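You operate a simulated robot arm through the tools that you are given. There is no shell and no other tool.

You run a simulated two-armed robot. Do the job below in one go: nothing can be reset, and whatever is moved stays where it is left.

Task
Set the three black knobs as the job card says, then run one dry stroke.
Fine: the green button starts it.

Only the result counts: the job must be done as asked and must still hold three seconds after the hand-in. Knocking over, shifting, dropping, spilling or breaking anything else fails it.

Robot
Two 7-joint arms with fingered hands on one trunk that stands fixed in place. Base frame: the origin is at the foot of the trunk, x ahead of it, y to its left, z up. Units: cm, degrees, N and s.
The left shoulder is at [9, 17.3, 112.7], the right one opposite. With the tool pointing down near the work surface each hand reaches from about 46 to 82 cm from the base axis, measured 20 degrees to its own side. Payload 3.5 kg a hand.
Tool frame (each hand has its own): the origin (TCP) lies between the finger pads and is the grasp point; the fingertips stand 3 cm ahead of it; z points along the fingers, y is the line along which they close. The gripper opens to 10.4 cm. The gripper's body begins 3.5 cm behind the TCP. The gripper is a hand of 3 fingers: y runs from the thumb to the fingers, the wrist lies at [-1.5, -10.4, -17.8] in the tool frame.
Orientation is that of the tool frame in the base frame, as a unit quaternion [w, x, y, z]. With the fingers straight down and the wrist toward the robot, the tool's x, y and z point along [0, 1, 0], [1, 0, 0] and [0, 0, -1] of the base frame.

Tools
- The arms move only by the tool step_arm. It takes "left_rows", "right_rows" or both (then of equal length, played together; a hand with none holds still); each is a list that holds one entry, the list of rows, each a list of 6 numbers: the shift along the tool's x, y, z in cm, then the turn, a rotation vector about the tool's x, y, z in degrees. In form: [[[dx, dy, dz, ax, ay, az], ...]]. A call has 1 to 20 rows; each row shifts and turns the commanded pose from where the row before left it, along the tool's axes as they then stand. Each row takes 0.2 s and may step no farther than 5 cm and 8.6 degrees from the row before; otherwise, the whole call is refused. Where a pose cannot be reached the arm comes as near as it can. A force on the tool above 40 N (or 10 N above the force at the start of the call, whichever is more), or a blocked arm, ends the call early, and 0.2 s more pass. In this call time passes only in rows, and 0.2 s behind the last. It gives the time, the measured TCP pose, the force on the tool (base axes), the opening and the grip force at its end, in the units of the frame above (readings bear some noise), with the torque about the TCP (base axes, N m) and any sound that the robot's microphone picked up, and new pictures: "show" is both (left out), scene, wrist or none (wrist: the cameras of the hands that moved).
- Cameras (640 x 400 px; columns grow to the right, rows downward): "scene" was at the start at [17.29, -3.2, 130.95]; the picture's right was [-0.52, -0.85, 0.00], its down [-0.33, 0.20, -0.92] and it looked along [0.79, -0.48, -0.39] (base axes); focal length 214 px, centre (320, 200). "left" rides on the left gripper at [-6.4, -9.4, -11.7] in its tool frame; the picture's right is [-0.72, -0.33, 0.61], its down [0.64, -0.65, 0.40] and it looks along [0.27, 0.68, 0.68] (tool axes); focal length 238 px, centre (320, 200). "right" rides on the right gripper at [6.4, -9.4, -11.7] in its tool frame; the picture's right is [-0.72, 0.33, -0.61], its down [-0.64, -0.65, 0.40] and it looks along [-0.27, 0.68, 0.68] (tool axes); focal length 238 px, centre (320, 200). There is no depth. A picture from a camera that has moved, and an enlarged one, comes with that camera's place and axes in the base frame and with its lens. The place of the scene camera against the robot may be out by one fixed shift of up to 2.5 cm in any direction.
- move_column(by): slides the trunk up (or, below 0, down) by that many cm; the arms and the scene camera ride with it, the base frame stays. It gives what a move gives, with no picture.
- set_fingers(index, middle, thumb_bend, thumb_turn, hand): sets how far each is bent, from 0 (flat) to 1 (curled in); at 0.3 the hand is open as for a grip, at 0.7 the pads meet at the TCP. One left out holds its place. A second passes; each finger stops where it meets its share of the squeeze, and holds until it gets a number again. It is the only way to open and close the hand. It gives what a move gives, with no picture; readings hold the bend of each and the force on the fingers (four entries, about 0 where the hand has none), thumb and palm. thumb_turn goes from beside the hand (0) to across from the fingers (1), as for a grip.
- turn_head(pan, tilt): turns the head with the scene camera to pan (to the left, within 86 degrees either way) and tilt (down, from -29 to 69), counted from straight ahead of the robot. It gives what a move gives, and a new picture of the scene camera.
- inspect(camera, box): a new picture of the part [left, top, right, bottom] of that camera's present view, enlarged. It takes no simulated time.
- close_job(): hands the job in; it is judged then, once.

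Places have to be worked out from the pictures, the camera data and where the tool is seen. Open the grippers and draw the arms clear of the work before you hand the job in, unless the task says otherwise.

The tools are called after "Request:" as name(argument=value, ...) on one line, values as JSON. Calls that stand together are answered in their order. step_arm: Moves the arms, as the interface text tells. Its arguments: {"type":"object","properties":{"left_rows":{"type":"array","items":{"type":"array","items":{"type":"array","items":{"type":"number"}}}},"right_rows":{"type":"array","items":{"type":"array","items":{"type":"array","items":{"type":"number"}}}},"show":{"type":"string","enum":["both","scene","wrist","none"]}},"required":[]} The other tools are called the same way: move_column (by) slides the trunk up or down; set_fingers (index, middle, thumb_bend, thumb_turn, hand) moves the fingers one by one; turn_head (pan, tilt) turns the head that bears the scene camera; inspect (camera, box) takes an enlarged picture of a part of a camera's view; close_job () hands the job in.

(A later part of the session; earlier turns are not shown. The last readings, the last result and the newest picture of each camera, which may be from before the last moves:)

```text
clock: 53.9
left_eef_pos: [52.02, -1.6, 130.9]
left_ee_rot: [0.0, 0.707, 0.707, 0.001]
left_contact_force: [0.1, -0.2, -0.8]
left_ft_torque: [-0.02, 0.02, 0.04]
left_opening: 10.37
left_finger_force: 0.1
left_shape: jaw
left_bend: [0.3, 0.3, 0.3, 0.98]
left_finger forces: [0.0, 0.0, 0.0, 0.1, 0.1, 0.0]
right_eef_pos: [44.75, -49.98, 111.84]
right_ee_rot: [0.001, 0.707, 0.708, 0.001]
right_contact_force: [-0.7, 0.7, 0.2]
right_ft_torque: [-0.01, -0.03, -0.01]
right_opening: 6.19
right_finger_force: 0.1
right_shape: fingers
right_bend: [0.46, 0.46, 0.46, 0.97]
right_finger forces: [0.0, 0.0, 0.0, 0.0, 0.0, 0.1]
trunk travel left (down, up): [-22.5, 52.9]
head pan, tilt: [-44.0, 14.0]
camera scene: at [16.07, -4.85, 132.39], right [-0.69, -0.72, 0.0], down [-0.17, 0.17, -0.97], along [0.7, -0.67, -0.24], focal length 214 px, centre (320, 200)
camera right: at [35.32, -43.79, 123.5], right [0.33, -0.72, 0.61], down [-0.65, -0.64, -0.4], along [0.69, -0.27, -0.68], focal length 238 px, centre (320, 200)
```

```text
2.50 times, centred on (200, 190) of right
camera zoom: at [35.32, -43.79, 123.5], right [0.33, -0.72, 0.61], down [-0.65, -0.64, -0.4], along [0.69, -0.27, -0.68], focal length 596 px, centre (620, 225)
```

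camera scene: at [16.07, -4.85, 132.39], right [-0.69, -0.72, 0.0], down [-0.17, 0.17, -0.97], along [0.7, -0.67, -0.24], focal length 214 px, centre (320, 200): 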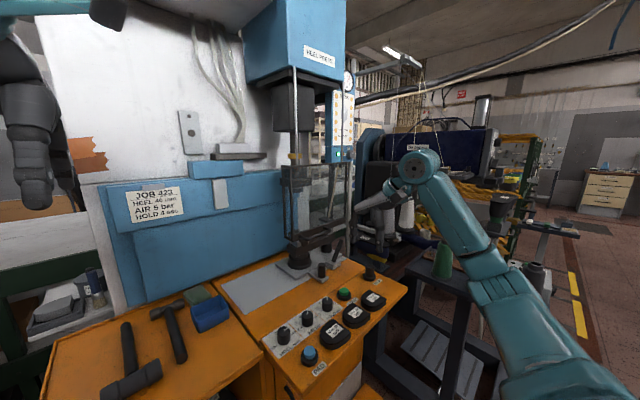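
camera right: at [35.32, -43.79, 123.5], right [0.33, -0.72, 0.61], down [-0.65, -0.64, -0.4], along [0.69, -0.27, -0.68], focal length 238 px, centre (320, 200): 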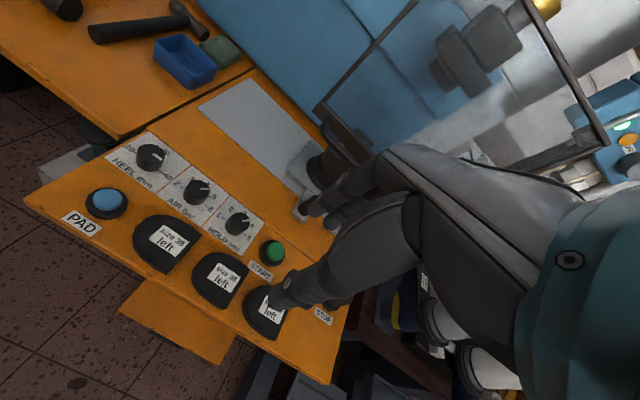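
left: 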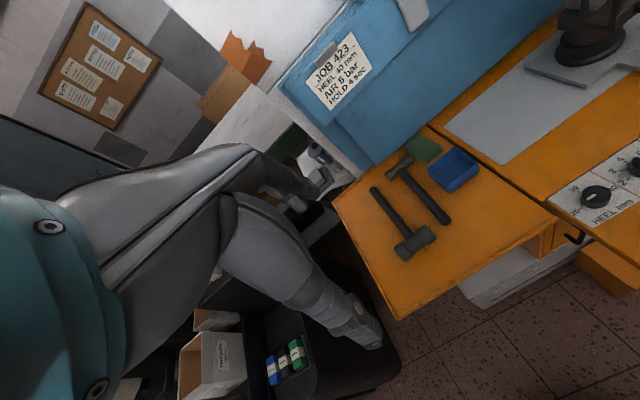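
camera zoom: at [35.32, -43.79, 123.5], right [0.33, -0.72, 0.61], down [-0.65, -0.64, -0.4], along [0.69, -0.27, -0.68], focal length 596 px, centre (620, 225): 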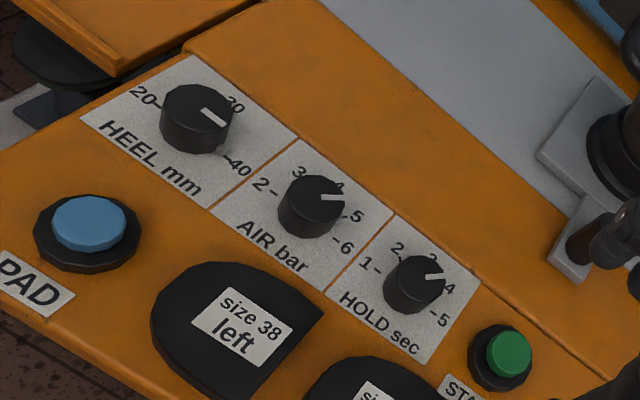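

I now want a second viewpoint on the guard, so I yaw the left hand clockwise in place to aim its camera at the press bed.

Request:
step_arm(left_rows=[[[0, 0, 0, 0, 0, 8], [0, 0, 0, 0, 0, 8], [0, 0, 0, 0, 0, 8], [0, 0, 0, 0, 0, 8], [0, 0, 0, 0, 0, 8], [0, 0, 0, 0, 0, 8], [0, 0, 0, 0, 0, 8]]], show="wrist")

Request:
inspect(camera="left", box=[320, 0, 640, 200])

```text
clock: 55.5
left_eef_pos: [52.11, -1.46, 131.0]
left_ee_rot: [0.001, 0.957, 0.292, 0.0]
left_contact_force: [0.2, -1.0, -0.4]
left_ft_torque: [0.01, 0.02, -0.02]
left_opening: 10.33
left_finger_force: 0.1
left_shape: jaw
left_bend: [0.3, 0.3, 0.3, 0.98]
left_finger forces: [0.1, 0.0, 0.0, 0.0, 0.1, 0.1]
right_eef_pos: [44.85, -50.01, 111.82]
right_ee_rot: [0.001, 0.707, 0.707, 0.001]
right_contact_force: [-0.7, 0.2, 0.0]
right_ft_torque: [0.0, -0.02, 0.0]
right_opening: 6.23
right_finger_force: 0.0
right_shape: fingers
right_bend: [0.46, 0.46, 0.46, 0.97]
right_finger forces: [0.0, 0.0, 0.0, 0.1, 0.0, 0.0]
trunk travel left (down, up): [-22.5, 52.9]
head pan, tilt: [-44.0, 14.0]
camera left: at [41.37, 2.75, 142.67], right [-0.78, -0.13, -0.61], down [0.17, 0.9, -0.4], along [0.6, -0.42, -0.68], focal length 238 px, centre (320, 200)
```

left: 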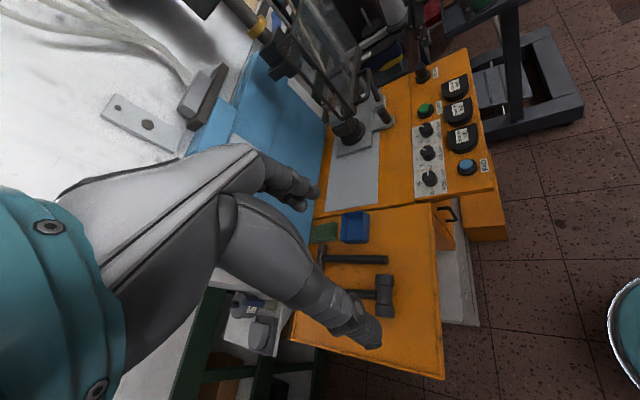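

```text
2.00 times, centred on (480, 100) of left
camera zoom: at [41.37, 2.75, 142.67], right [-0.78, -0.13, -0.61], down [0.17, 0.9, -0.4], along [0.6, -0.42, -0.68], focal length 477 px, centre (0, 400)
```

zoom: 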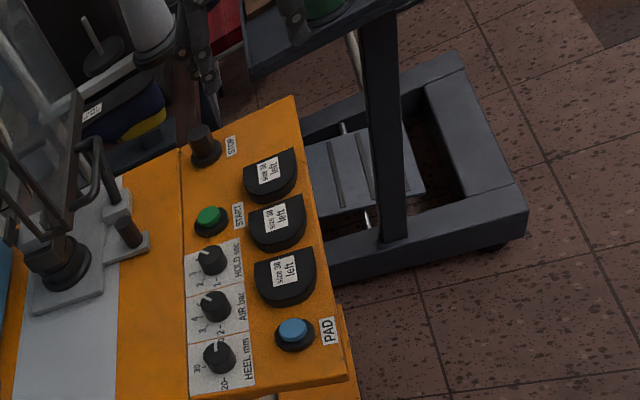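

Request:
inspect(camera="left", box=[300, 30, 420, 160])

Request:
inspect(camera="left", box=[230, 0, 400, 160])

Request:
inspect(camera="left", box=[410, 90, 480, 200])

```text
3.08 times, centred on (360, 95) of left
camera zoom: at [41.37, 2.75, 142.67], right [-0.78, -0.13, -0.61], down [0.17, 0.9, -0.4], along [0.6, -0.42, -0.68], focal length 733 px, centre (197, 523)
```

zoom: 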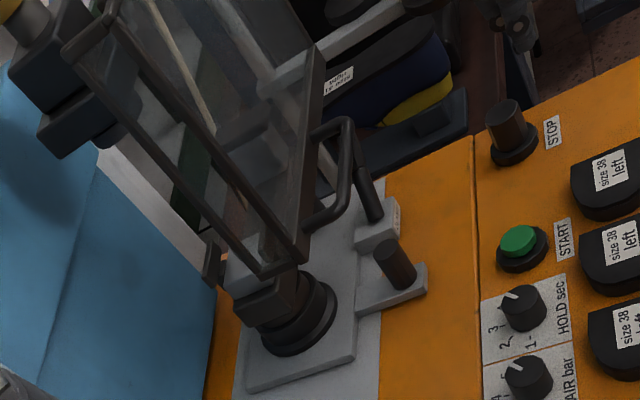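

```text
2.50 times, centred on (315, 80) of left
camera zoom: at [41.37, 2.75, 142.67], right [-0.78, -0.13, -0.61], down [0.17, 0.9, -0.4], along [0.6, -0.42, -0.68], focal length 596 px, centre (332, 500)
```

zoom: 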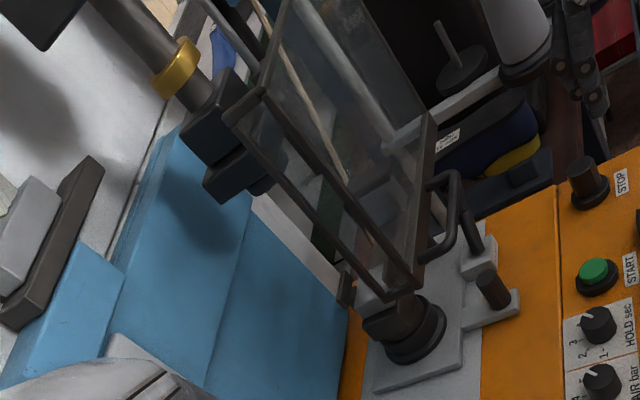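

```text
3.64 times, centred on (445, 145) of left
camera zoom: at [41.37, 2.75, 142.67], right [-0.78, -0.13, -0.61], down [0.17, 0.9, -0.4], along [0.6, -0.42, -0.68], focal length 867 px, centre (-134, 400)
```

zoom: 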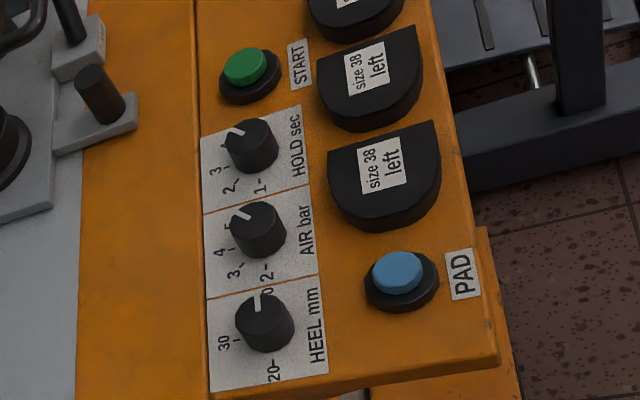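

The guard's front bottom corner triangulates to about (67.6, −44.6, 103.8), with the handle reaching forward to x ≈ 63. I look closely at how the rods meet the guard to decide whether it is up or already at its lower stop.

Request:
inspect(camera="scene", box=[270, 150, 360, 250])

Request:
inspect(camera="scene", box=[275, 60, 325, 180])

Request:
inspect(camera="left", box=[280, 0, 380, 120])

Request:
inspect(camera="right", box=[300, 0, 640, 220])

```text
4.00 times, centred on (315, 200) of scene
camera zoom: at [16.11, -4.85, 132.37], right [-0.69, -0.72, 0.0], down [-0.17, 0.17, -0.97], along [0.7, -0.67, -0.24], focal length 858 px, centre (340, 200)
```

zoom: 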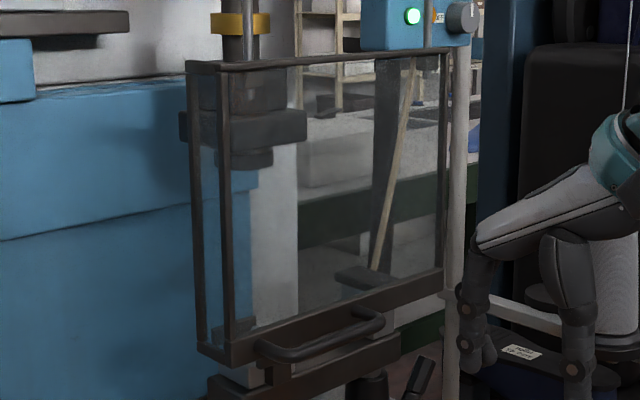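

```text
3.33 times, centred on (300, 120) of scene
camera zoom: at [16.11, -4.85, 132.37], right [-0.69, -0.72, 0.0], down [-0.17, 0.17, -0.97], along [0.7, -0.67, -0.24], focal length 715 px, centre (387, 467)
```

zoom: 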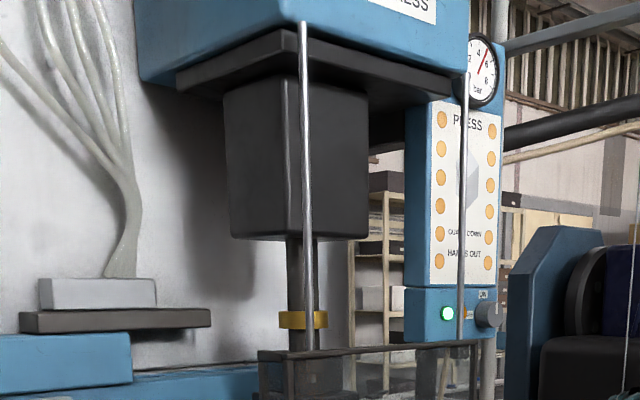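

```text
3.33 times, centred on (330, 60) of left
camera zoom: at [41.37, 2.75, 142.67], right [-0.78, -0.13, -0.61], down [0.17, 0.9, -0.4], along [0.6, -0.42, -0.68], focal length 794 px, centre (287, 667)
```

zoom: 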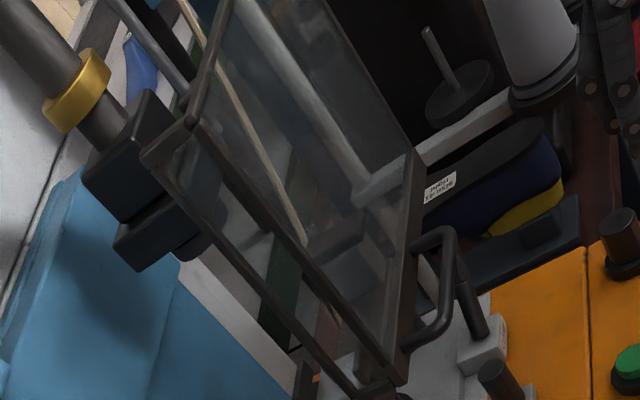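

```text
1.82 times, centred on (470, 110) of right
camera zoom: at [35.4, -43.77, 123.45], right [0.33, -0.72, 0.61], down [-0.65, -0.64, -0.4], along [0.68, -0.27, -0.68], focal length 433 px, centre (47, 364)
```

zoom: 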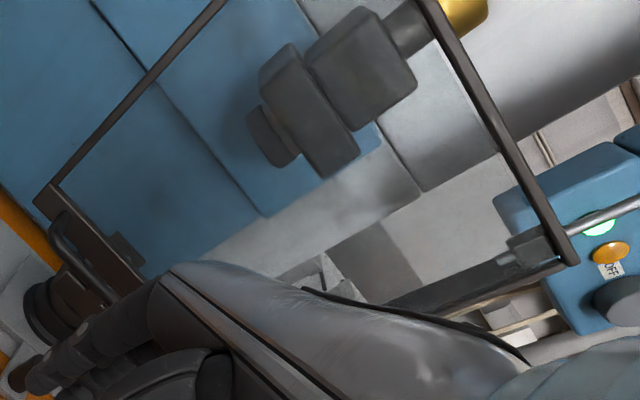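

The rods end at the guard's top rail, so they travel with it; the guard covers z 104–126 while the pinch zone is 97–116. I zoom in on the lamps and the control box to see what the machine signals.

Request:
inspect(camera="right", box=[580, 90, 640, 170])

Request:
inspect(camera="scene", box=[325, 140, 360, 165])

Request:
inspect(camera="scene", box=[322, 90, 362, 150])

```text
5.00 times, centred on (610, 130) of right
camera zoom: at [35.4, -43.77, 123.45], right [0.33, -0.72, 0.61], down [-0.65, -0.64, -0.4], along [0.68, -0.27, -0.68], focal length 1192 px, centre (-1130, 550)
```

zoom: 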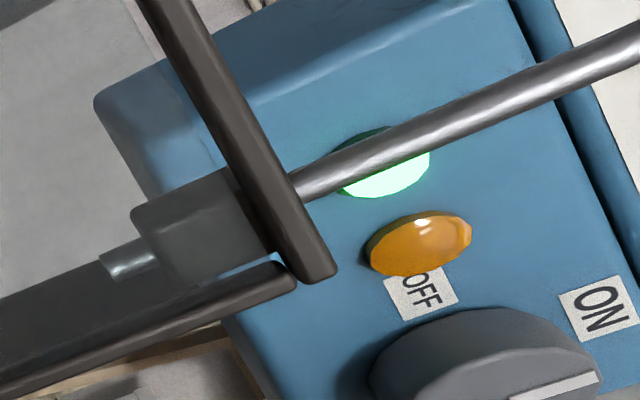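

```text
16.00 times, centred on (342, 152) of scene
camera zoom: at [16.11, -4.85, 132.37], right [-0.69, -0.72, 0.0], down [-0.17, 0.17, -0.97], along [0.7, -0.67, -0.24], focal length 3432 px, centre (-40, 960)
```

zoom: 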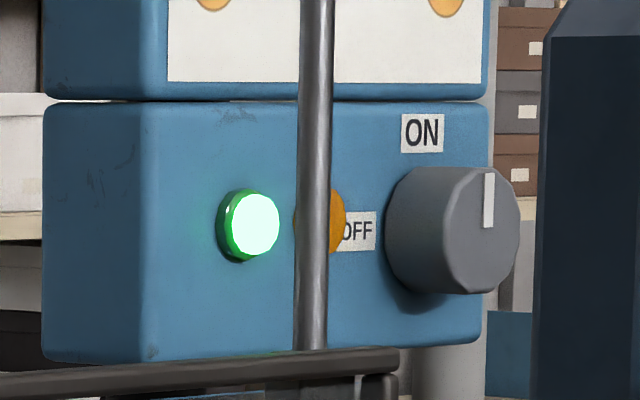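

```text
6.67 times, centred on (342, 120) of scene
camera zoom: at [16.11, -4.85, 132.37], right [-0.69, -0.72, 0.0], down [-0.17, 0.17, -0.97], along [0.7, -0.67, -0.24], focal length 1430 px, centre (173, 733)
```

zoom: 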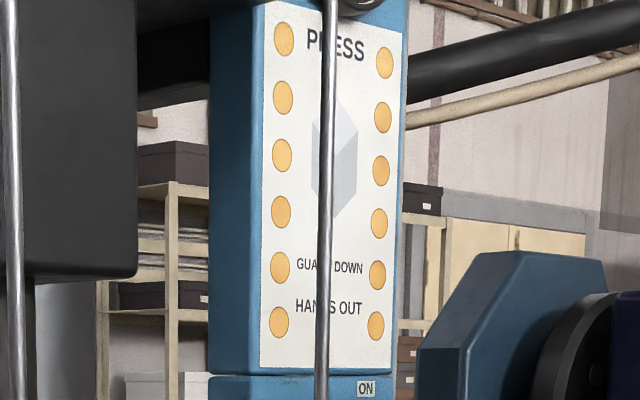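

The amber lamp is dark and green is lit, but the guard's state is still ambiguous (its bushing sits at the rod's end). Safest is to test it: I'll push gently down on its handle with closed fingertips. First I close the hand, bring it in front of the guard and pitch the fingers 45° forward.

Request:
set_fingers(hand="right", index=0.7, middle=0.7, thumb_bend=0.7)

Request:
step_arm(right_rows=[[[-1, 3.0, -0.4, 0, 0, 0], [-1, 3.0, -0.4, 0, 0, 0], [-1, 3.0, -0.4, 0, 0, 0], [0, 0, 0, -7.5, 0, 0], [0, 0, 0, -7.5, 0, 0], [0, 0, 0, -7.5, 0, 0], [0, 0, 0, -7.5, 0, 0], [0, 0, 0, -7.5, 0, 0], [0, 0, 0, -7.5, 0, 0]]], show="both")

```text
clock: 56.5
left_eef_pos: [52.1, -1.48, 130.92]
left_ee_rot: [0.0, 0.956, 0.292, 0.0]
left_contact_force: [-0.2, 0.9, -0.5]
left_ft_torque: [-0.01, -0.02, -0.01]
left_opening: 10.34
left_finger_force: 0.1
left_shape: jaw
left_bend: [0.3, 0.3, 0.3, 0.98]
left_finger forces: [0.1, 0.0, 0.0, 0.0, 0.0, 0.0]
right_eef_pos: [44.91, -49.96, 111.77]
right_ee_rot: [-0.001, 0.707, 0.707, 0.0]
right_contact_force: [0.3, 0.8, 0.3]
right_ft_torque: [-0.02, -0.03, 0.02]
right_opening: 0.16
right_finger_force: 0.1
right_shape: fingers
right_bend: [0.7, 0.7, 0.7, 0.97]
right_finger forces: [0.1, 0.0, 0.0, 0.1, 0.0, 0.1]
trunk travel left (down, up): [-22.5, 52.9]
head pan, tilt: [-44.0, 14.0]
```

```text
clock: 58.5
left_eef_pos: [52.11, -1.35, 130.96]
left_ee_rot: [0.0, 0.956, 0.292, 0.0]
left_contact_force: [-0.5, 0.1, 0.1]
left_ft_torque: [-0.02, 0.02, -0.03]
left_opening: 10.38
left_finger_force: 0.1
left_shape: jaw
left_bend: [0.3, 0.3, 0.3, 0.98]
left_finger forces: [0.0, 0.0, 0.0, 0.0, 0.0, 0.0]
right_eef_pos: [53.92, -53.02, 112.92]
right_ee_rot: [0.273, 0.653, 0.652, 0.271]
right_contact_force: [-0.4, -0.4, -0.2]
right_ft_torque: [0.0, 0.0, 0.0]
right_opening: 0.12
right_finger_force: 0.1
right_shape: fingers
right_bend: [0.7, 0.7, 0.7, 0.97]
right_finger forces: [0.0, 0.0, 0.1, 0.1, 0.0, 0.0]
trunk travel left (down, up): [-22.5, 52.9]
head pan, tilt: [-44.0, 14.0]
camera scene: at [16.12, -4.86, 132.37], right [-0.69, -0.72, 0.0], down [-0.17, 0.17, -0.97], along [0.7, -0.67, -0.24], focal length 214 px, centre (320, 200)
camera right: at [38.93, -46.78, 114.53], right [-0.21, -0.72, 0.66], down [-0.17, -0.64, -0.75], along [0.96, -0.27, 0.01], focal length 238 px, centre (320, 200)
```

scene: 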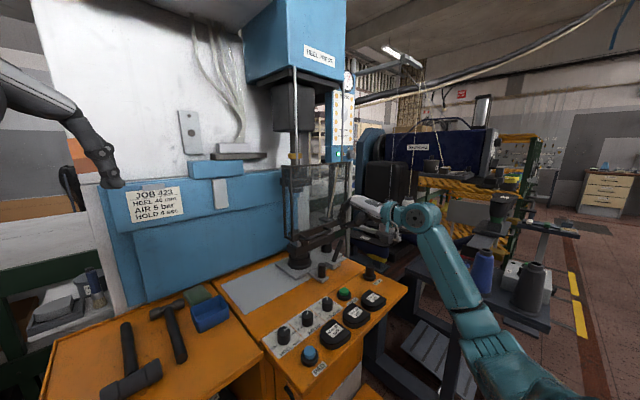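
right: 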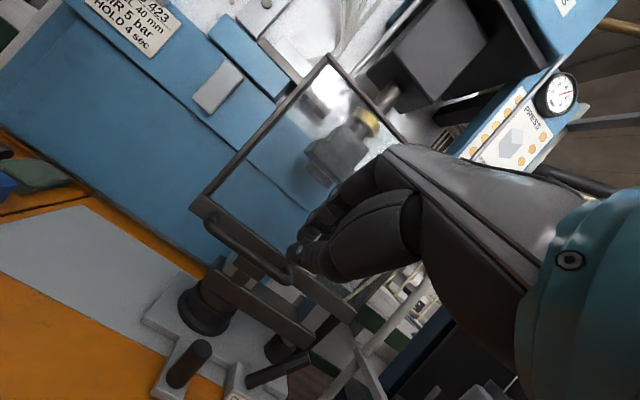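

Good horizontal view of the press from the wrist. I zoom in on the guard and bed.

Request:
inspect(camera="right", box=[140, 160, 380, 400])

Request:
inspect(camera="right", box=[180, 30, 440, 240])

Request:
inspect(camera="scene", box=[270, 160, 400, 290])

```text
1.67 times, centred on (260, 280) of right
camera zoom: at [38.93, -46.78, 114.53], right [-0.21, -0.72, 0.66], down [-0.17, -0.64, -0.75], along [0.96, -0.27, 0.01], focal length 397 px, centre (420, 67)
```

zoom: 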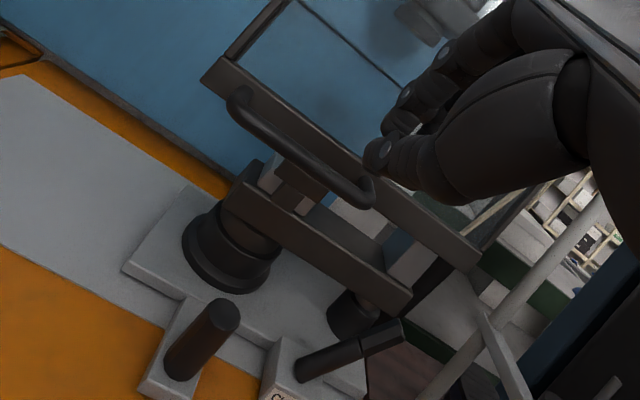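

```text
1.90 times, centred on (310, 135) of right
camera zoom: at [38.93, -46.78, 114.53], right [-0.21, -0.72, 0.66], down [-0.17, -0.64, -0.75], along [0.96, -0.27, 0.01], focal length 454 px, centre (339, 324)
```

zoom: 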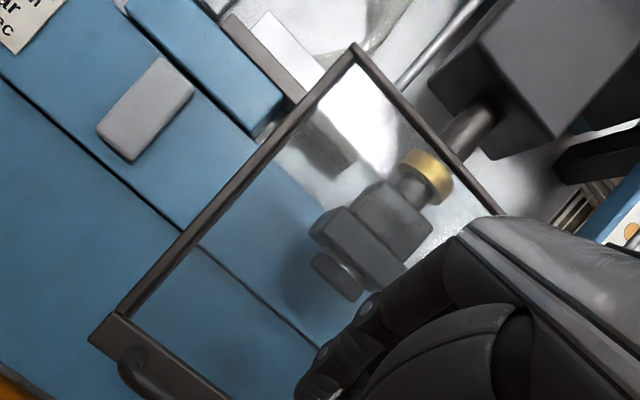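

```text
3.08 times, centred on (335, 225) of scene
camera zoom: at [16.12, -4.86, 132.37], right [-0.69, -0.72, 0.0], down [-0.17, 0.17, -0.97], along [0.7, -0.67, -0.24], focal length 660 px, centre (274, 123)
```

zoom: 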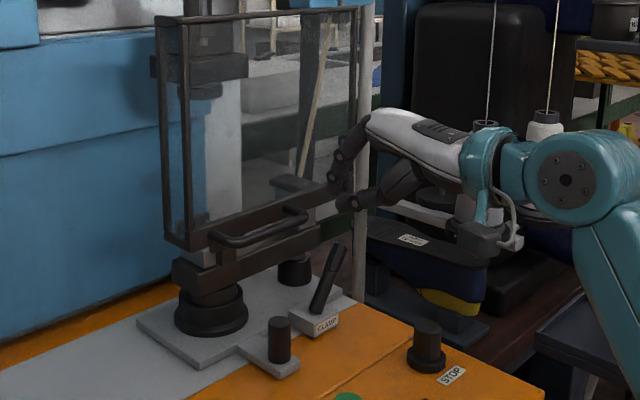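

The bar spans y ≈ −47 to −59 at x ≈ 64, z ≈ 104.5. I bring the closed fingertips to about 2 cm above the middle of the bar.

Request:
step_arm(right_rows=[[[0, 1.13, 2.78, 0, 0, 0], [0, 1.13, 2.78, 0, 0, 0], [0, 1.13, 2.78, 0, 0, 0]]], show="both")

Request:
inspect(camera="right", box=[200, 140, 440, 340])

Request:
inspect(camera="scene", box=[280, 180, 380, 270])

Request:
inspect(camera="left", box=[320, 20, 420, 140])

```text
clock: 59.3
left_eef_pos: [52.09, -1.24, 130.9]
left_ee_rot: [0.0, 0.956, 0.292, 0.001]
left_contact_force: [-0.1, 1.0, 1.4]
left_ft_torque: [-0.03, -0.01, -0.01]
left_opening: 10.35
left_finger_force: 0.1
left_shape: jaw
left_bend: [0.3, 0.3, 0.3, 0.98]
left_finger forces: [0.0, 0.0, 0.0, 0.1, 0.1, 0.1]
right_eef_pos: [62.25, -53.01, 109.58]
right_ee_rot: [0.27, 0.653, 0.653, 0.271]
right_contact_force: [-0.2, -0.3, -0.2]
right_ft_torque: [0.03, -0.03, 0.03]
right_opening: 0.14
right_finger_force: 0.0
right_shape: fingers
right_bend: [0.7, 0.7, 0.7, 0.97]
right_finger forces: [0.0, 0.0, 0.0, 0.1, 0.0, 0.0]
trunk travel left (down, up): [-22.5, 52.9]
head pan, tilt: [-44.0, 14.0]
camera scene: at [16.14, -4.85, 132.37], right [-0.69, -0.72, 0.0], down [-0.17, 0.17, -0.97], along [0.7, -0.67, -0.24], focal length 214 px, centre (320, 200)
camera right: at [47.3, -46.73, 111.21], right [-0.2, -0.72, 0.66], down [-0.18, -0.64, -0.75], along [0.96, -0.27, 0.0], focal length 238 px, centre (320, 200)
```

scene: 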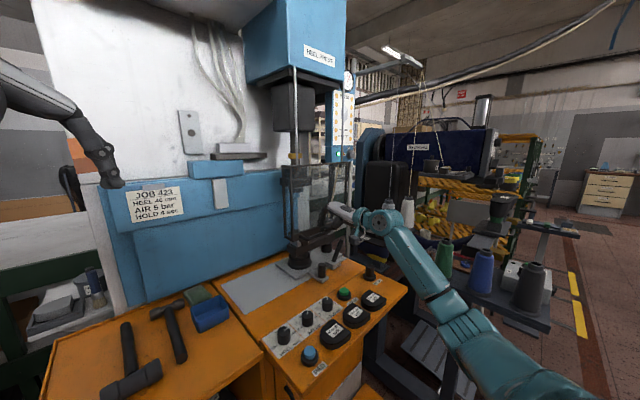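
right: 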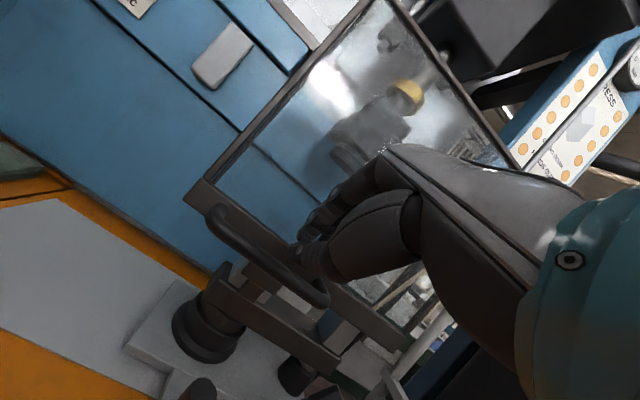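

```text
2.00 times, centred on (320, 240) of right
camera zoom: at [47.3, -46.73, 111.21], right [-0.2, -0.72, 0.66], down [-0.18, -0.64, -0.75], along [0.96, -0.27, 0.0], focal length 477 px, centre (320, 120)
```

zoom: 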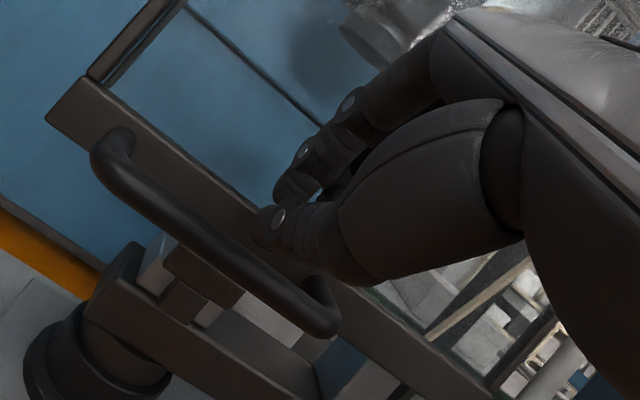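

```text
4.44 times, centred on (330, 225) of scene
camera zoom: at [16.14, -4.85, 132.37], right [-0.69, -0.72, 0.0], down [-0.17, 0.17, -0.97], along [0.7, -0.67, -0.24], focal length 953 px, centre (276, 89)
```

zoom: 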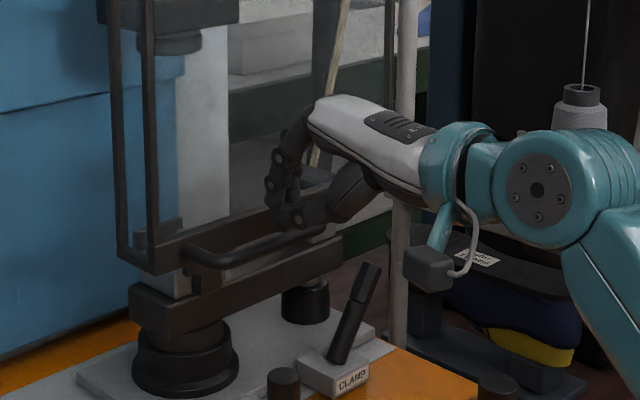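

```text
3.33 times, centred on (370, 80) of left
camera zoom: at [41.4, 2.73, 142.66], right [-0.78, -0.13, -0.61], down [0.17, 0.9, -0.4], along [0.6, -0.42, -0.68], focal length 794 px, centre (153, 600)
```

zoom: 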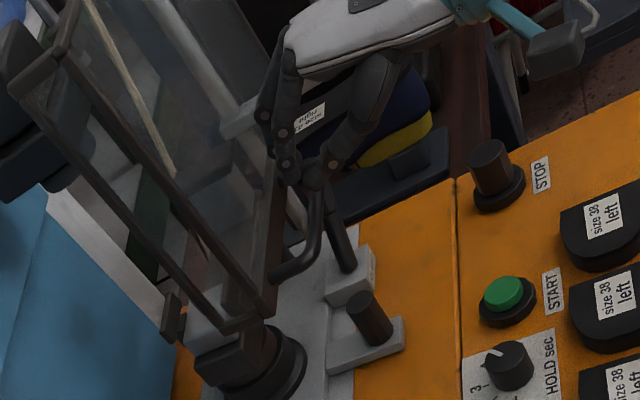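

The fingertips hover above the bar, clear of the glass. I push straight down about 3.5 cm in small steps and watch the force.

Request:
step_arm(right_rows=[[[0, -0.5, 0.5, 0, 0, 0], [0, -0.5, 0.5, 0, 0, 0], [0, -0.4, 0.4, 0, 0, 0], [0, -0.4, 0.4, 0, 0, 0], [0, -0.4, 0.4, 0, 0, 0], [0, -0.3, 0.3, 0, 0, 0]]], show="both")

Request:
inspect(camera="scene", box=[280, 180, 380, 270])

Request:
inspect(camera="left", box=[320, 20, 420, 140])

```text
clock: 60.7
left_eef_pos: [51.53, -1.13, 131.26]
left_ee_rot: [0.0, 0.956, 0.292, 0.002]
left_contact_force: [0.0, -0.8, 0.5]
left_ft_torque: [0.01, 0.0, 0.01]
left_opening: 10.36
left_finger_force: 0.1
left_shape: jaw
left_bend: [0.3, 0.3, 0.3, 0.98]
left_finger forces: [0.0, 0.0, 0.0, 0.0, 0.0, 0.0]
right_eef_pos: [61.85, -52.79, 107.14]
right_ee_rot: [0.28, 0.651, 0.649, 0.277]
right_contact_force: [-18.2, -2.3, 32.2]
right_ft_torque: [-0.05, -0.44, 0.0]
right_opening: 0.0
right_finger_force: 18.8
right_shape: fingers
right_bend: [0.67, 0.67, 0.73, 0.98]
right_finger forces: [10.8, 10.2, 0.1, 0.0, 17.2, 0.0]
trunk travel left (down, up): [-22.5, 52.9]
head pan, tilt: [-44.0, 14.0]
camera scene: at [15.52, -4.61, 132.51], right [-0.69, -0.72, 0.0], down [-0.17, 0.17, -0.97], along [0.7, -0.67, -0.24], focal length 214 px, centre (320, 200)
camera right: at [46.79, -46.61, 108.39], right [-0.22, -0.72, 0.66], down [-0.16, -0.64, -0.75], along [0.96, -0.27, 0.03], focal length 238 px, centre (320, 200)
```

scene: 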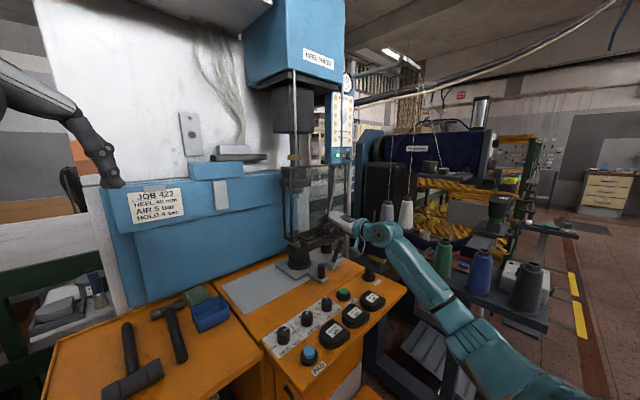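
right: 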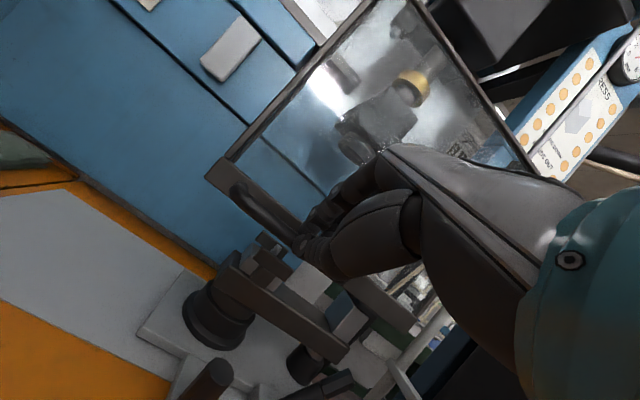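

```text
4.44 times, centred on (330, 225) of scene
camera zoom: at [15.52, -4.61, 132.51], right [-0.69, -0.72, 0.0], down [-0.17, 0.17, -0.97], along [0.7, -0.67, -0.24], focal length 953 px, centre (276, 89)
```

zoom: 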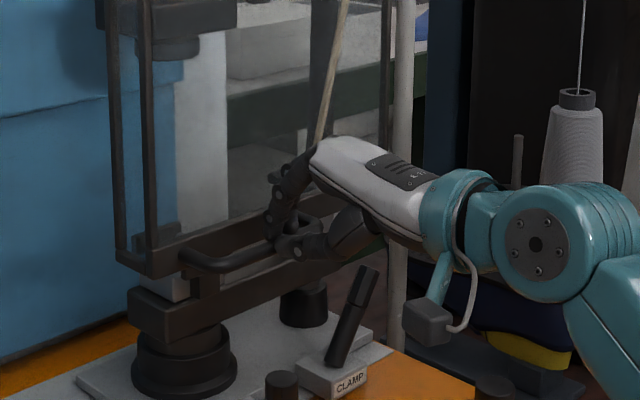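

```text
3.33 times, centred on (370, 80) of left
camera zoom: at [40.72, 2.98, 142.92], right [-0.78, -0.13, -0.62], down [0.17, 0.9, -0.41], along [0.61, -0.42, -0.67], focal length 794 px, centre (153, 600)
```

zoom: 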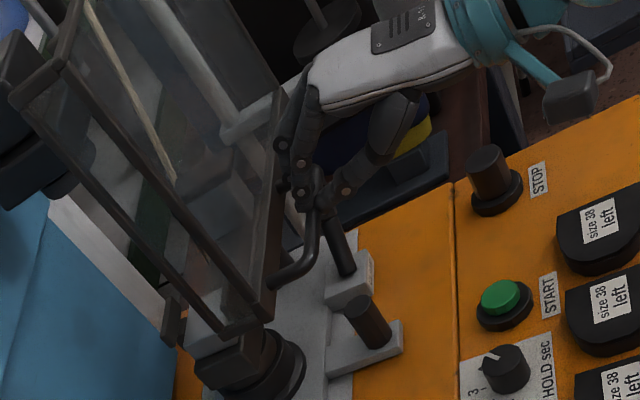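

With 32 N down on the bar the guard did not budge, so it is resting on its lower stop — i.e. already down. I lift the hand back off and look at the small block beside the guard's lower-left rear corner, which may be its limit switch.

Request:
step_arm(right_rows=[[[0, 0.5, -0.5, 0, 0, 0], [0, 1.0, -1.0, 0, 0, 0], [0, 1.0, -1.0, 0, 0, 0], [0, -2.0, -2.0, 0, 0, 0], [0, -2.0, -2.0, 0, 0, 0], [0, -2.0, -2.0, 0, 0, 0]]], show="wrist")

Request:
inspect(camera="left", box=[350, 95, 400, 145])

Request:
inspect(camera="right", box=[170, 140, 330, 290])

Request:
inspect(camera="scene", box=[280, 215, 330, 260])

```text
clock: 62.1
left_eef_pos: [51.97, -1.5, 130.9]
left_ee_rot: [0.0, 0.956, 0.292, 0.0]
left_contact_force: [0.2, 0.2, 0.4]
left_ft_torque: [0.01, 0.0, -0.01]
left_opening: 10.36
left_finger_force: 0.0
left_shape: jaw
left_bend: [0.3, 0.3, 0.3, 0.98]
left_finger forces: [0.1, 0.0, 0.1, 0.0, 0.1, 0.1]
right_eef_pos: [53.84, -53.15, 109.39]
right_ee_rot: [0.271, 0.653, 0.654, 0.27]
right_contact_force: [-0.6, -0.8, 0.0]
right_ft_torque: [0.02, 0.0, 0.01]
right_opening: 0.12
right_finger_force: 0.0
right_shape: fingers
right_bend: [0.7, 0.7, 0.7, 0.97]
right_finger forces: [0.0, 0.0, 0.1, 0.0, 0.0, 0.1]
trunk travel left (down, up): [-22.5, 52.9]
head pan, tilt: [-44.0, 14.0]
camera right: at [38.87, -46.92, 111.0], right [-0.2, -0.72, 0.67], down [-0.18, -0.64, -0.75], along [0.96, -0.27, 0.0], focal length 238 px, centre (320, 200)
```

right: 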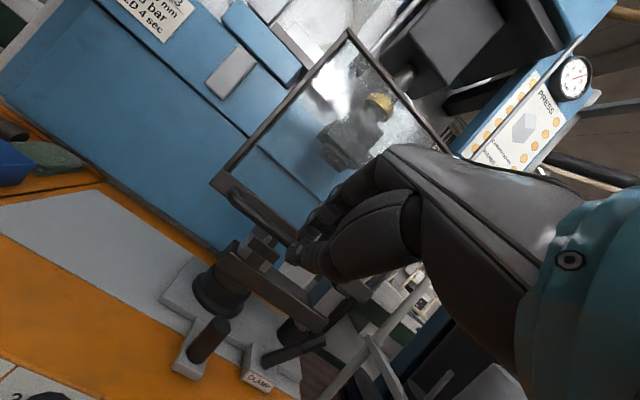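

```text
8.00 times, centred on (375, 120) of left
camera zoom: at [41.33, 2.73, 142.69], right [-0.78, -0.13, -0.61], down [0.17, 0.9, -0.4], along [0.61, -0.42, -0.68], focal length 1907 px, centre (-120, 840)
```

zoom: 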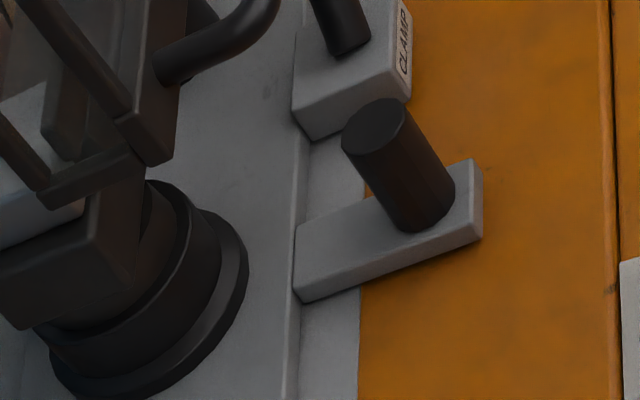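

```text
2.67 times, centred on (250, 215) of right
camera zoom: at [38.87, -46.92, 111.0], right [-0.2, -0.72, 0.67], down [-0.18, -0.64, -0.75], along [0.96, -0.27, 0.0], focal length 636 px, centre (507, 160)
```

zoom: 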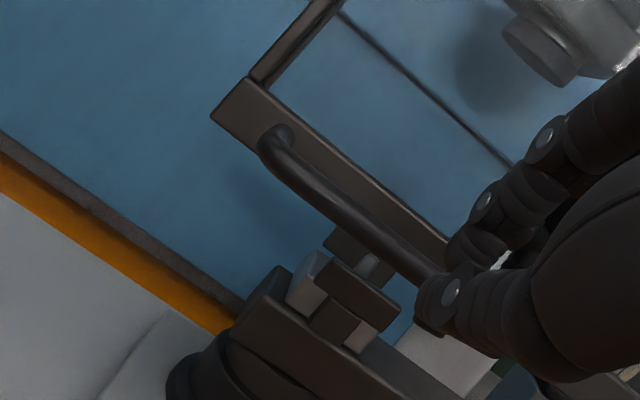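

```text
8.89 times, centred on (305, 238) of scene
camera zoom: at [16.08, -4.84, 132.38], right [-0.69, -0.72, 0.0], down [-0.17, 0.17, -0.97], along [0.7, -0.67, -0.24], focal length 1906 px, centre (453, -133)
```

zoom: 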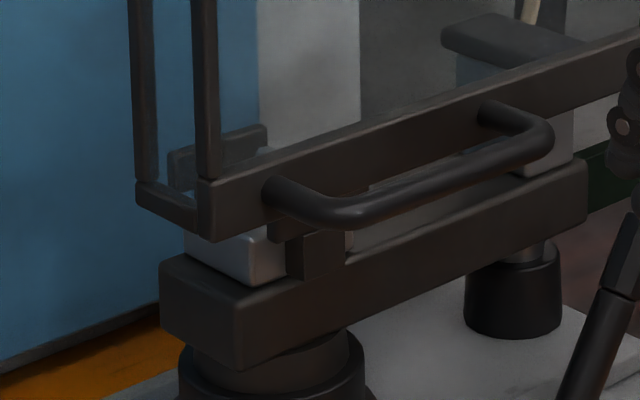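

The guard covers the pinch zone between heel cradle (z≈100) and ram (z≈116) and rests on its stop with 27 cm of free rod above it – it is down. I take a close look at the heel cradle to be sure that nothing is lying in the press.

Request:
inspect(camera="right", box=[225, 215, 305, 285])

Request:
inspect(camera="right", box=[190, 200, 400, 400])

Request:
inspect(camera="left", box=[320, 60, 400, 150])

```text
5.71 times, centred on (265, 250) of right
camera zoom: at [38.87, -46.92, 111.0], right [-0.2, -0.72, 0.67], down [-0.18, -0.64, -0.75], along [0.96, -0.27, 0.0], focal length 1362 px, centre (634, -86)
```

zoom: 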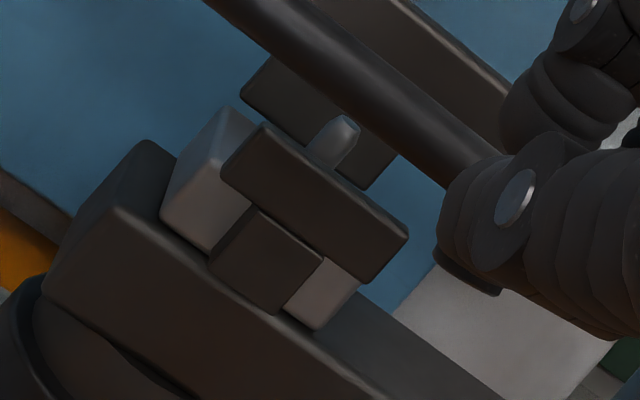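

```text
2.00 times, centred on (295, 300) of right
camera zoom: at [38.87, -46.92, 111.0], right [-0.2, -0.72, 0.67], down [-0.18, -0.64, -0.75], along [0.96, -0.27, 0.0], focal length 477 px, centre (370, 0)
```

zoom: 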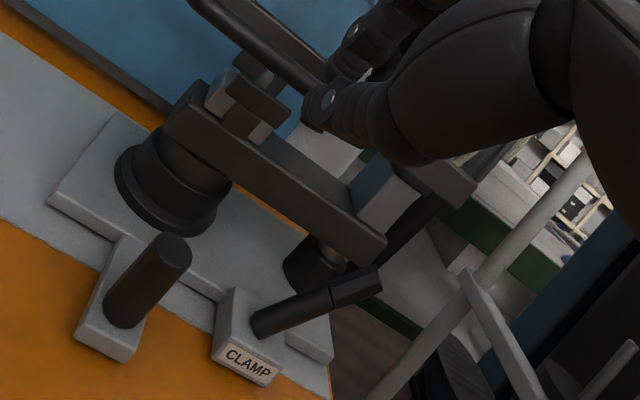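

```text
4.44 times, centred on (360, 105) of left
camera zoom: at [41.33, 2.73, 142.69], right [-0.78, -0.13, -0.61], down [0.17, 0.9, -0.4], along [0.61, -0.42, -0.68], focal length 1059 px, centre (142, 622)
```

zoom: 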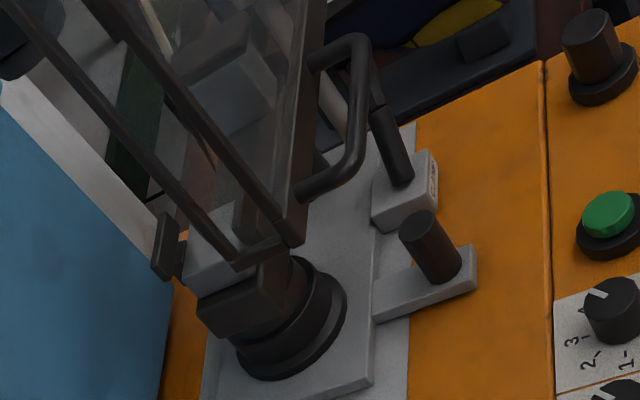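

The cradle is an empty fixture, so the press is clear. Now START: I bring the hand upright again, fingers closed, hovering above the green button at about (54.9, −54.5).

Request:
step_arm(right_rows=[[[0, 0, 0, 7.5, 0, 0], [0, 0, 0, 7.5, 0, 0], [0, 0, 0, 7.5, 0, 0], [0, 0, 0, 7.5, 0, 0], [0, 0, 0, 7.5, 0, 0], [0, 0, 0, 7.5, 0, 0], [-0.4, 0.3, 3, 0, 0, 0], [-0.4, 0.3, 3, 0, 0, 0], [-0.3, 0.3, 3, 0, 0, 0], [-0.3, 0.2, 3, 0, 0, 0]]], show="both")

Request:
inspect(camera="right", box=[200, 180, 400, 340])

Request:
inspect(camera="left", box=[370, 40, 490, 160])

Request:
inspect(camera="scene", box=[290, 200, 410, 330])

```text
clock: 64.3
left_eef_pos: [52.08, -1.37, 130.93]
left_ee_rot: [0.0, 0.956, 0.293, 0.0]
left_contact_force: [-0.2, 0.1, 0.0]
left_ft_torque: [-0.01, 0.03, 0.02]
left_opening: 10.34
left_finger_force: 0.0
left_shape: jaw
left_bend: [0.3, 0.3, 0.3, 0.98]
left_finger forces: [0.0, 0.0, 0.0, 0.0, 0.0, 0.0]
right_eef_pos: [54.93, -54.28, 97.45]
right_ee_rot: [0.0, 0.708, 0.707, 0.0]
right_contact_force: [0.2, -0.1, 0.6]
right_ft_torque: [0.01, 0.03, 0.01]
right_opening: 0.12
right_finger_force: 0.1
right_shape: fingers
right_bend: [0.7, 0.7, 0.7, 0.97]
right_finger forces: [0.0, 0.0, 0.0, 0.1, 0.0, 0.1]
trunk travel left (down, up): [-22.5, 52.9]
head pan, tilt: [-44.0, 14.0]
camera scene: at [16.13, -4.87, 132.37], right [-0.69, -0.72, 0.0], down [-0.17, 0.17, -0.97], along [0.7, -0.67, -0.24], focal length 214 px, centre (320, 200)
camera right: at [45.5, -47.97, 109.11], right [0.33, -0.72, 0.61], down [-0.65, -0.64, -0.4], along [0.68, -0.27, -0.68], focal length 238 px, centre (320, 200)
```

scene: 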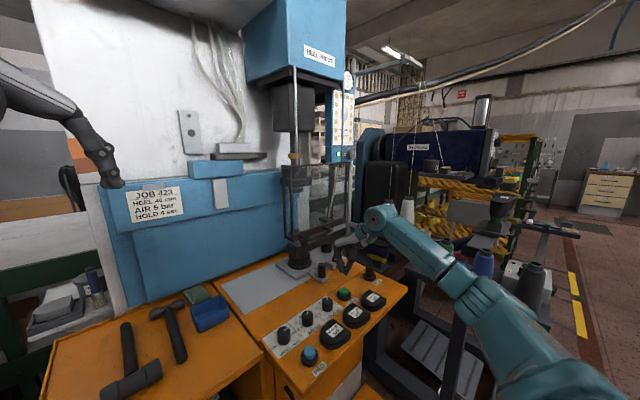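
right: 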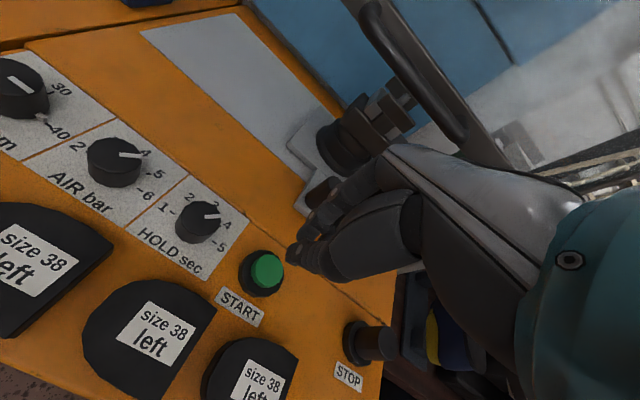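

```text
2.50 times, centred on (300, 260) of right
camera zoom: at [45.5, -47.97, 109.11], right [0.33, -0.72, 0.61], down [-0.65, -0.64, -0.4], along [0.68, -0.27, -0.68], focal length 596 px, centre (370, 50)
```

zoom: 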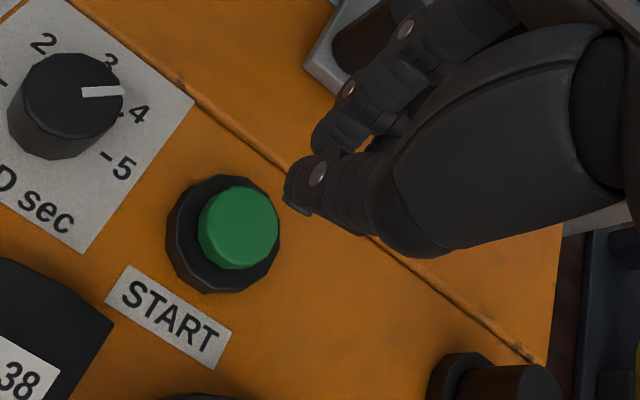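

```text
3.33 times, centred on (430, 100) of left
camera zoom: at [41.38, 2.71, 142.67], right [-0.78, -0.13, -0.61], down [0.17, 0.9, -0.4], along [0.6, -0.42, -0.68], focal length 794 px, centre (-47, 533)
```

zoom: 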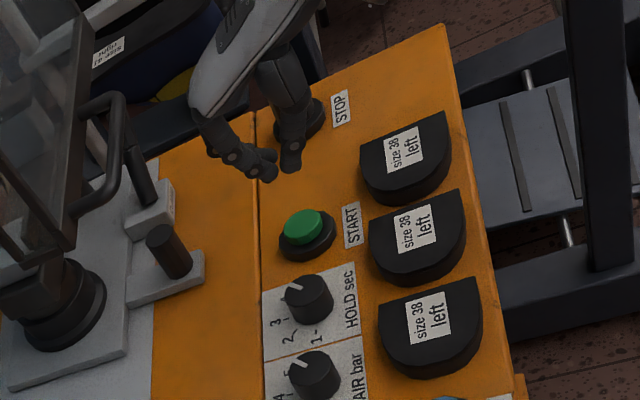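

```text
3.08 times, centred on (350, 265) of scene
camera zoom: at [16.13, -4.87, 132.37], right [-0.69, -0.72, 0.0], down [-0.17, 0.17, -0.97], along [0.7, -0.67, -0.24], focal length 660 px, centre (228, 0)
```

zoom: 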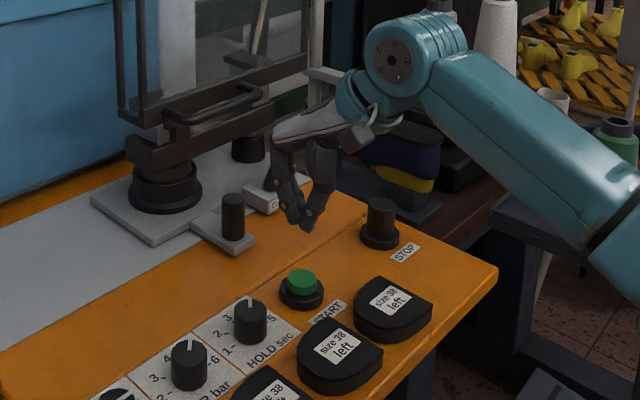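

The button cap centre works out at about (54.9, −54.7) with its top near z 87.8. I shift slightly and come down to just above it, then check.

Request:
step_arm(right_rows=[[[-0.4, 0, 2, 0, 0, 0], [0, 0, 2, 0, 0, 0], [0, 0, 1.5, 0, 0, 0]]], show="both")

Request:
inspect(camera="right", box=[230, 200, 380, 320])

Request:
inspect(camera="left", box=[390, 60, 470, 140])

Request:
inspect(camera="scene", box=[310, 240, 390, 310])

```text
clock: 65.1
left_eef_pos: [52.18, -1.49, 130.84]
left_ee_rot: [0.0, 0.956, 0.293, 0.0]
left_contact_force: [0.5, -0.3, 0.6]
left_ft_torque: [0.03, -0.01, -0.01]
left_opening: 10.35
left_finger_force: 0.0
left_shape: jaw
left_bend: [0.3, 0.3, 0.3, 0.98]
left_finger forces: [0.0, 0.0, 0.0, 0.0, 0.0, 0.0]
right_eef_pos: [54.66, -54.67, 91.96]
right_ee_rot: [-0.001, 0.707, 0.707, 0.001]
right_contact_force: [-0.2, -0.2, -0.1]
right_ft_torque: [-0.03, 0.02, 0.02]
right_opening: 0.11
right_finger_force: 0.1
right_shape: fingers
right_bend: [0.7, 0.7, 0.7, 0.97]
right_finger forces: [0.0, 0.1, 0.0, 0.1, 0.0, 0.0]
trunk travel left (down, up): [-22.5, 52.9]
head pan, tilt: [-44.0, 14.0]
camera scene: at [16.12, -4.86, 132.37], right [-0.69, -0.72, 0.0], down [-0.17, 0.17, -0.97], along [0.7, -0.67, -0.24], focal length 214 px, centre (320, 200)
camera right: at [45.19, -48.45, 103.65], right [0.33, -0.72, 0.61], down [-0.65, -0.64, -0.4], along [0.68, -0.27, -0.68], focal length 238 px, centre (320, 200)
```

scene: 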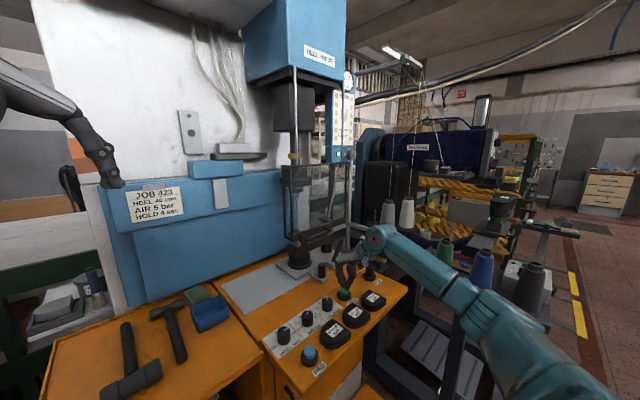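
right: 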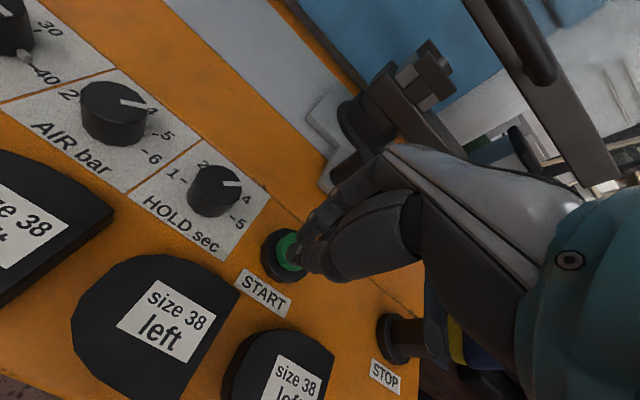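

```text
3.33 times, centred on (305, 260) of right
camera zoom: at [45.19, -48.45, 103.65], right [0.33, -0.72, 0.61], down [-0.65, -0.64, -0.4], along [0.68, -0.27, -0.68], focal length 794 px, centre (370, 0)
```

zoom: 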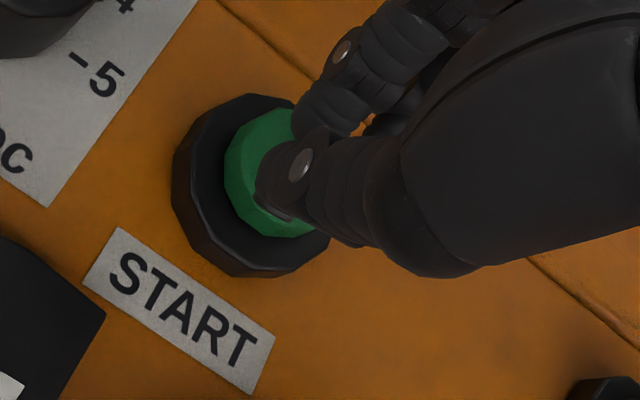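

```text
5.00 times, centred on (430, 100) of left
camera zoom: at [41.37, 2.72, 142.67], right [-0.78, -0.13, -0.61], down [0.17, 0.9, -0.4], along [0.61, -0.42, -0.68], focal length 1192 px, centre (-230, 700)
```

zoom: 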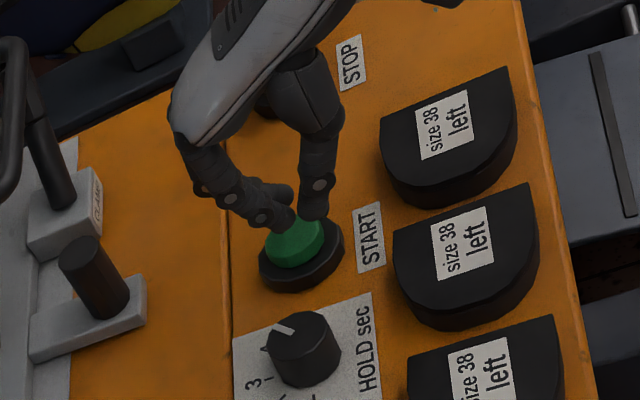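

```text
5.71 times, centred on (350, 275) of scene
camera zoom: at [16.12, -4.86, 132.37], right [-0.69, -0.72, 0.0], down [-0.17, 0.17, -0.97], along [0.7, -0.67, -0.24], focal length 1226 px, centre (149, -229)
```

zoom: 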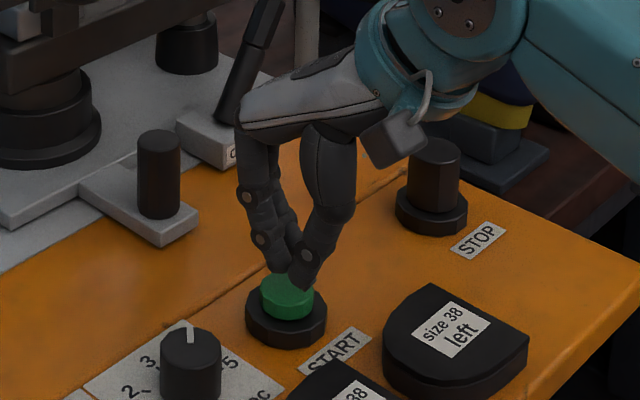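

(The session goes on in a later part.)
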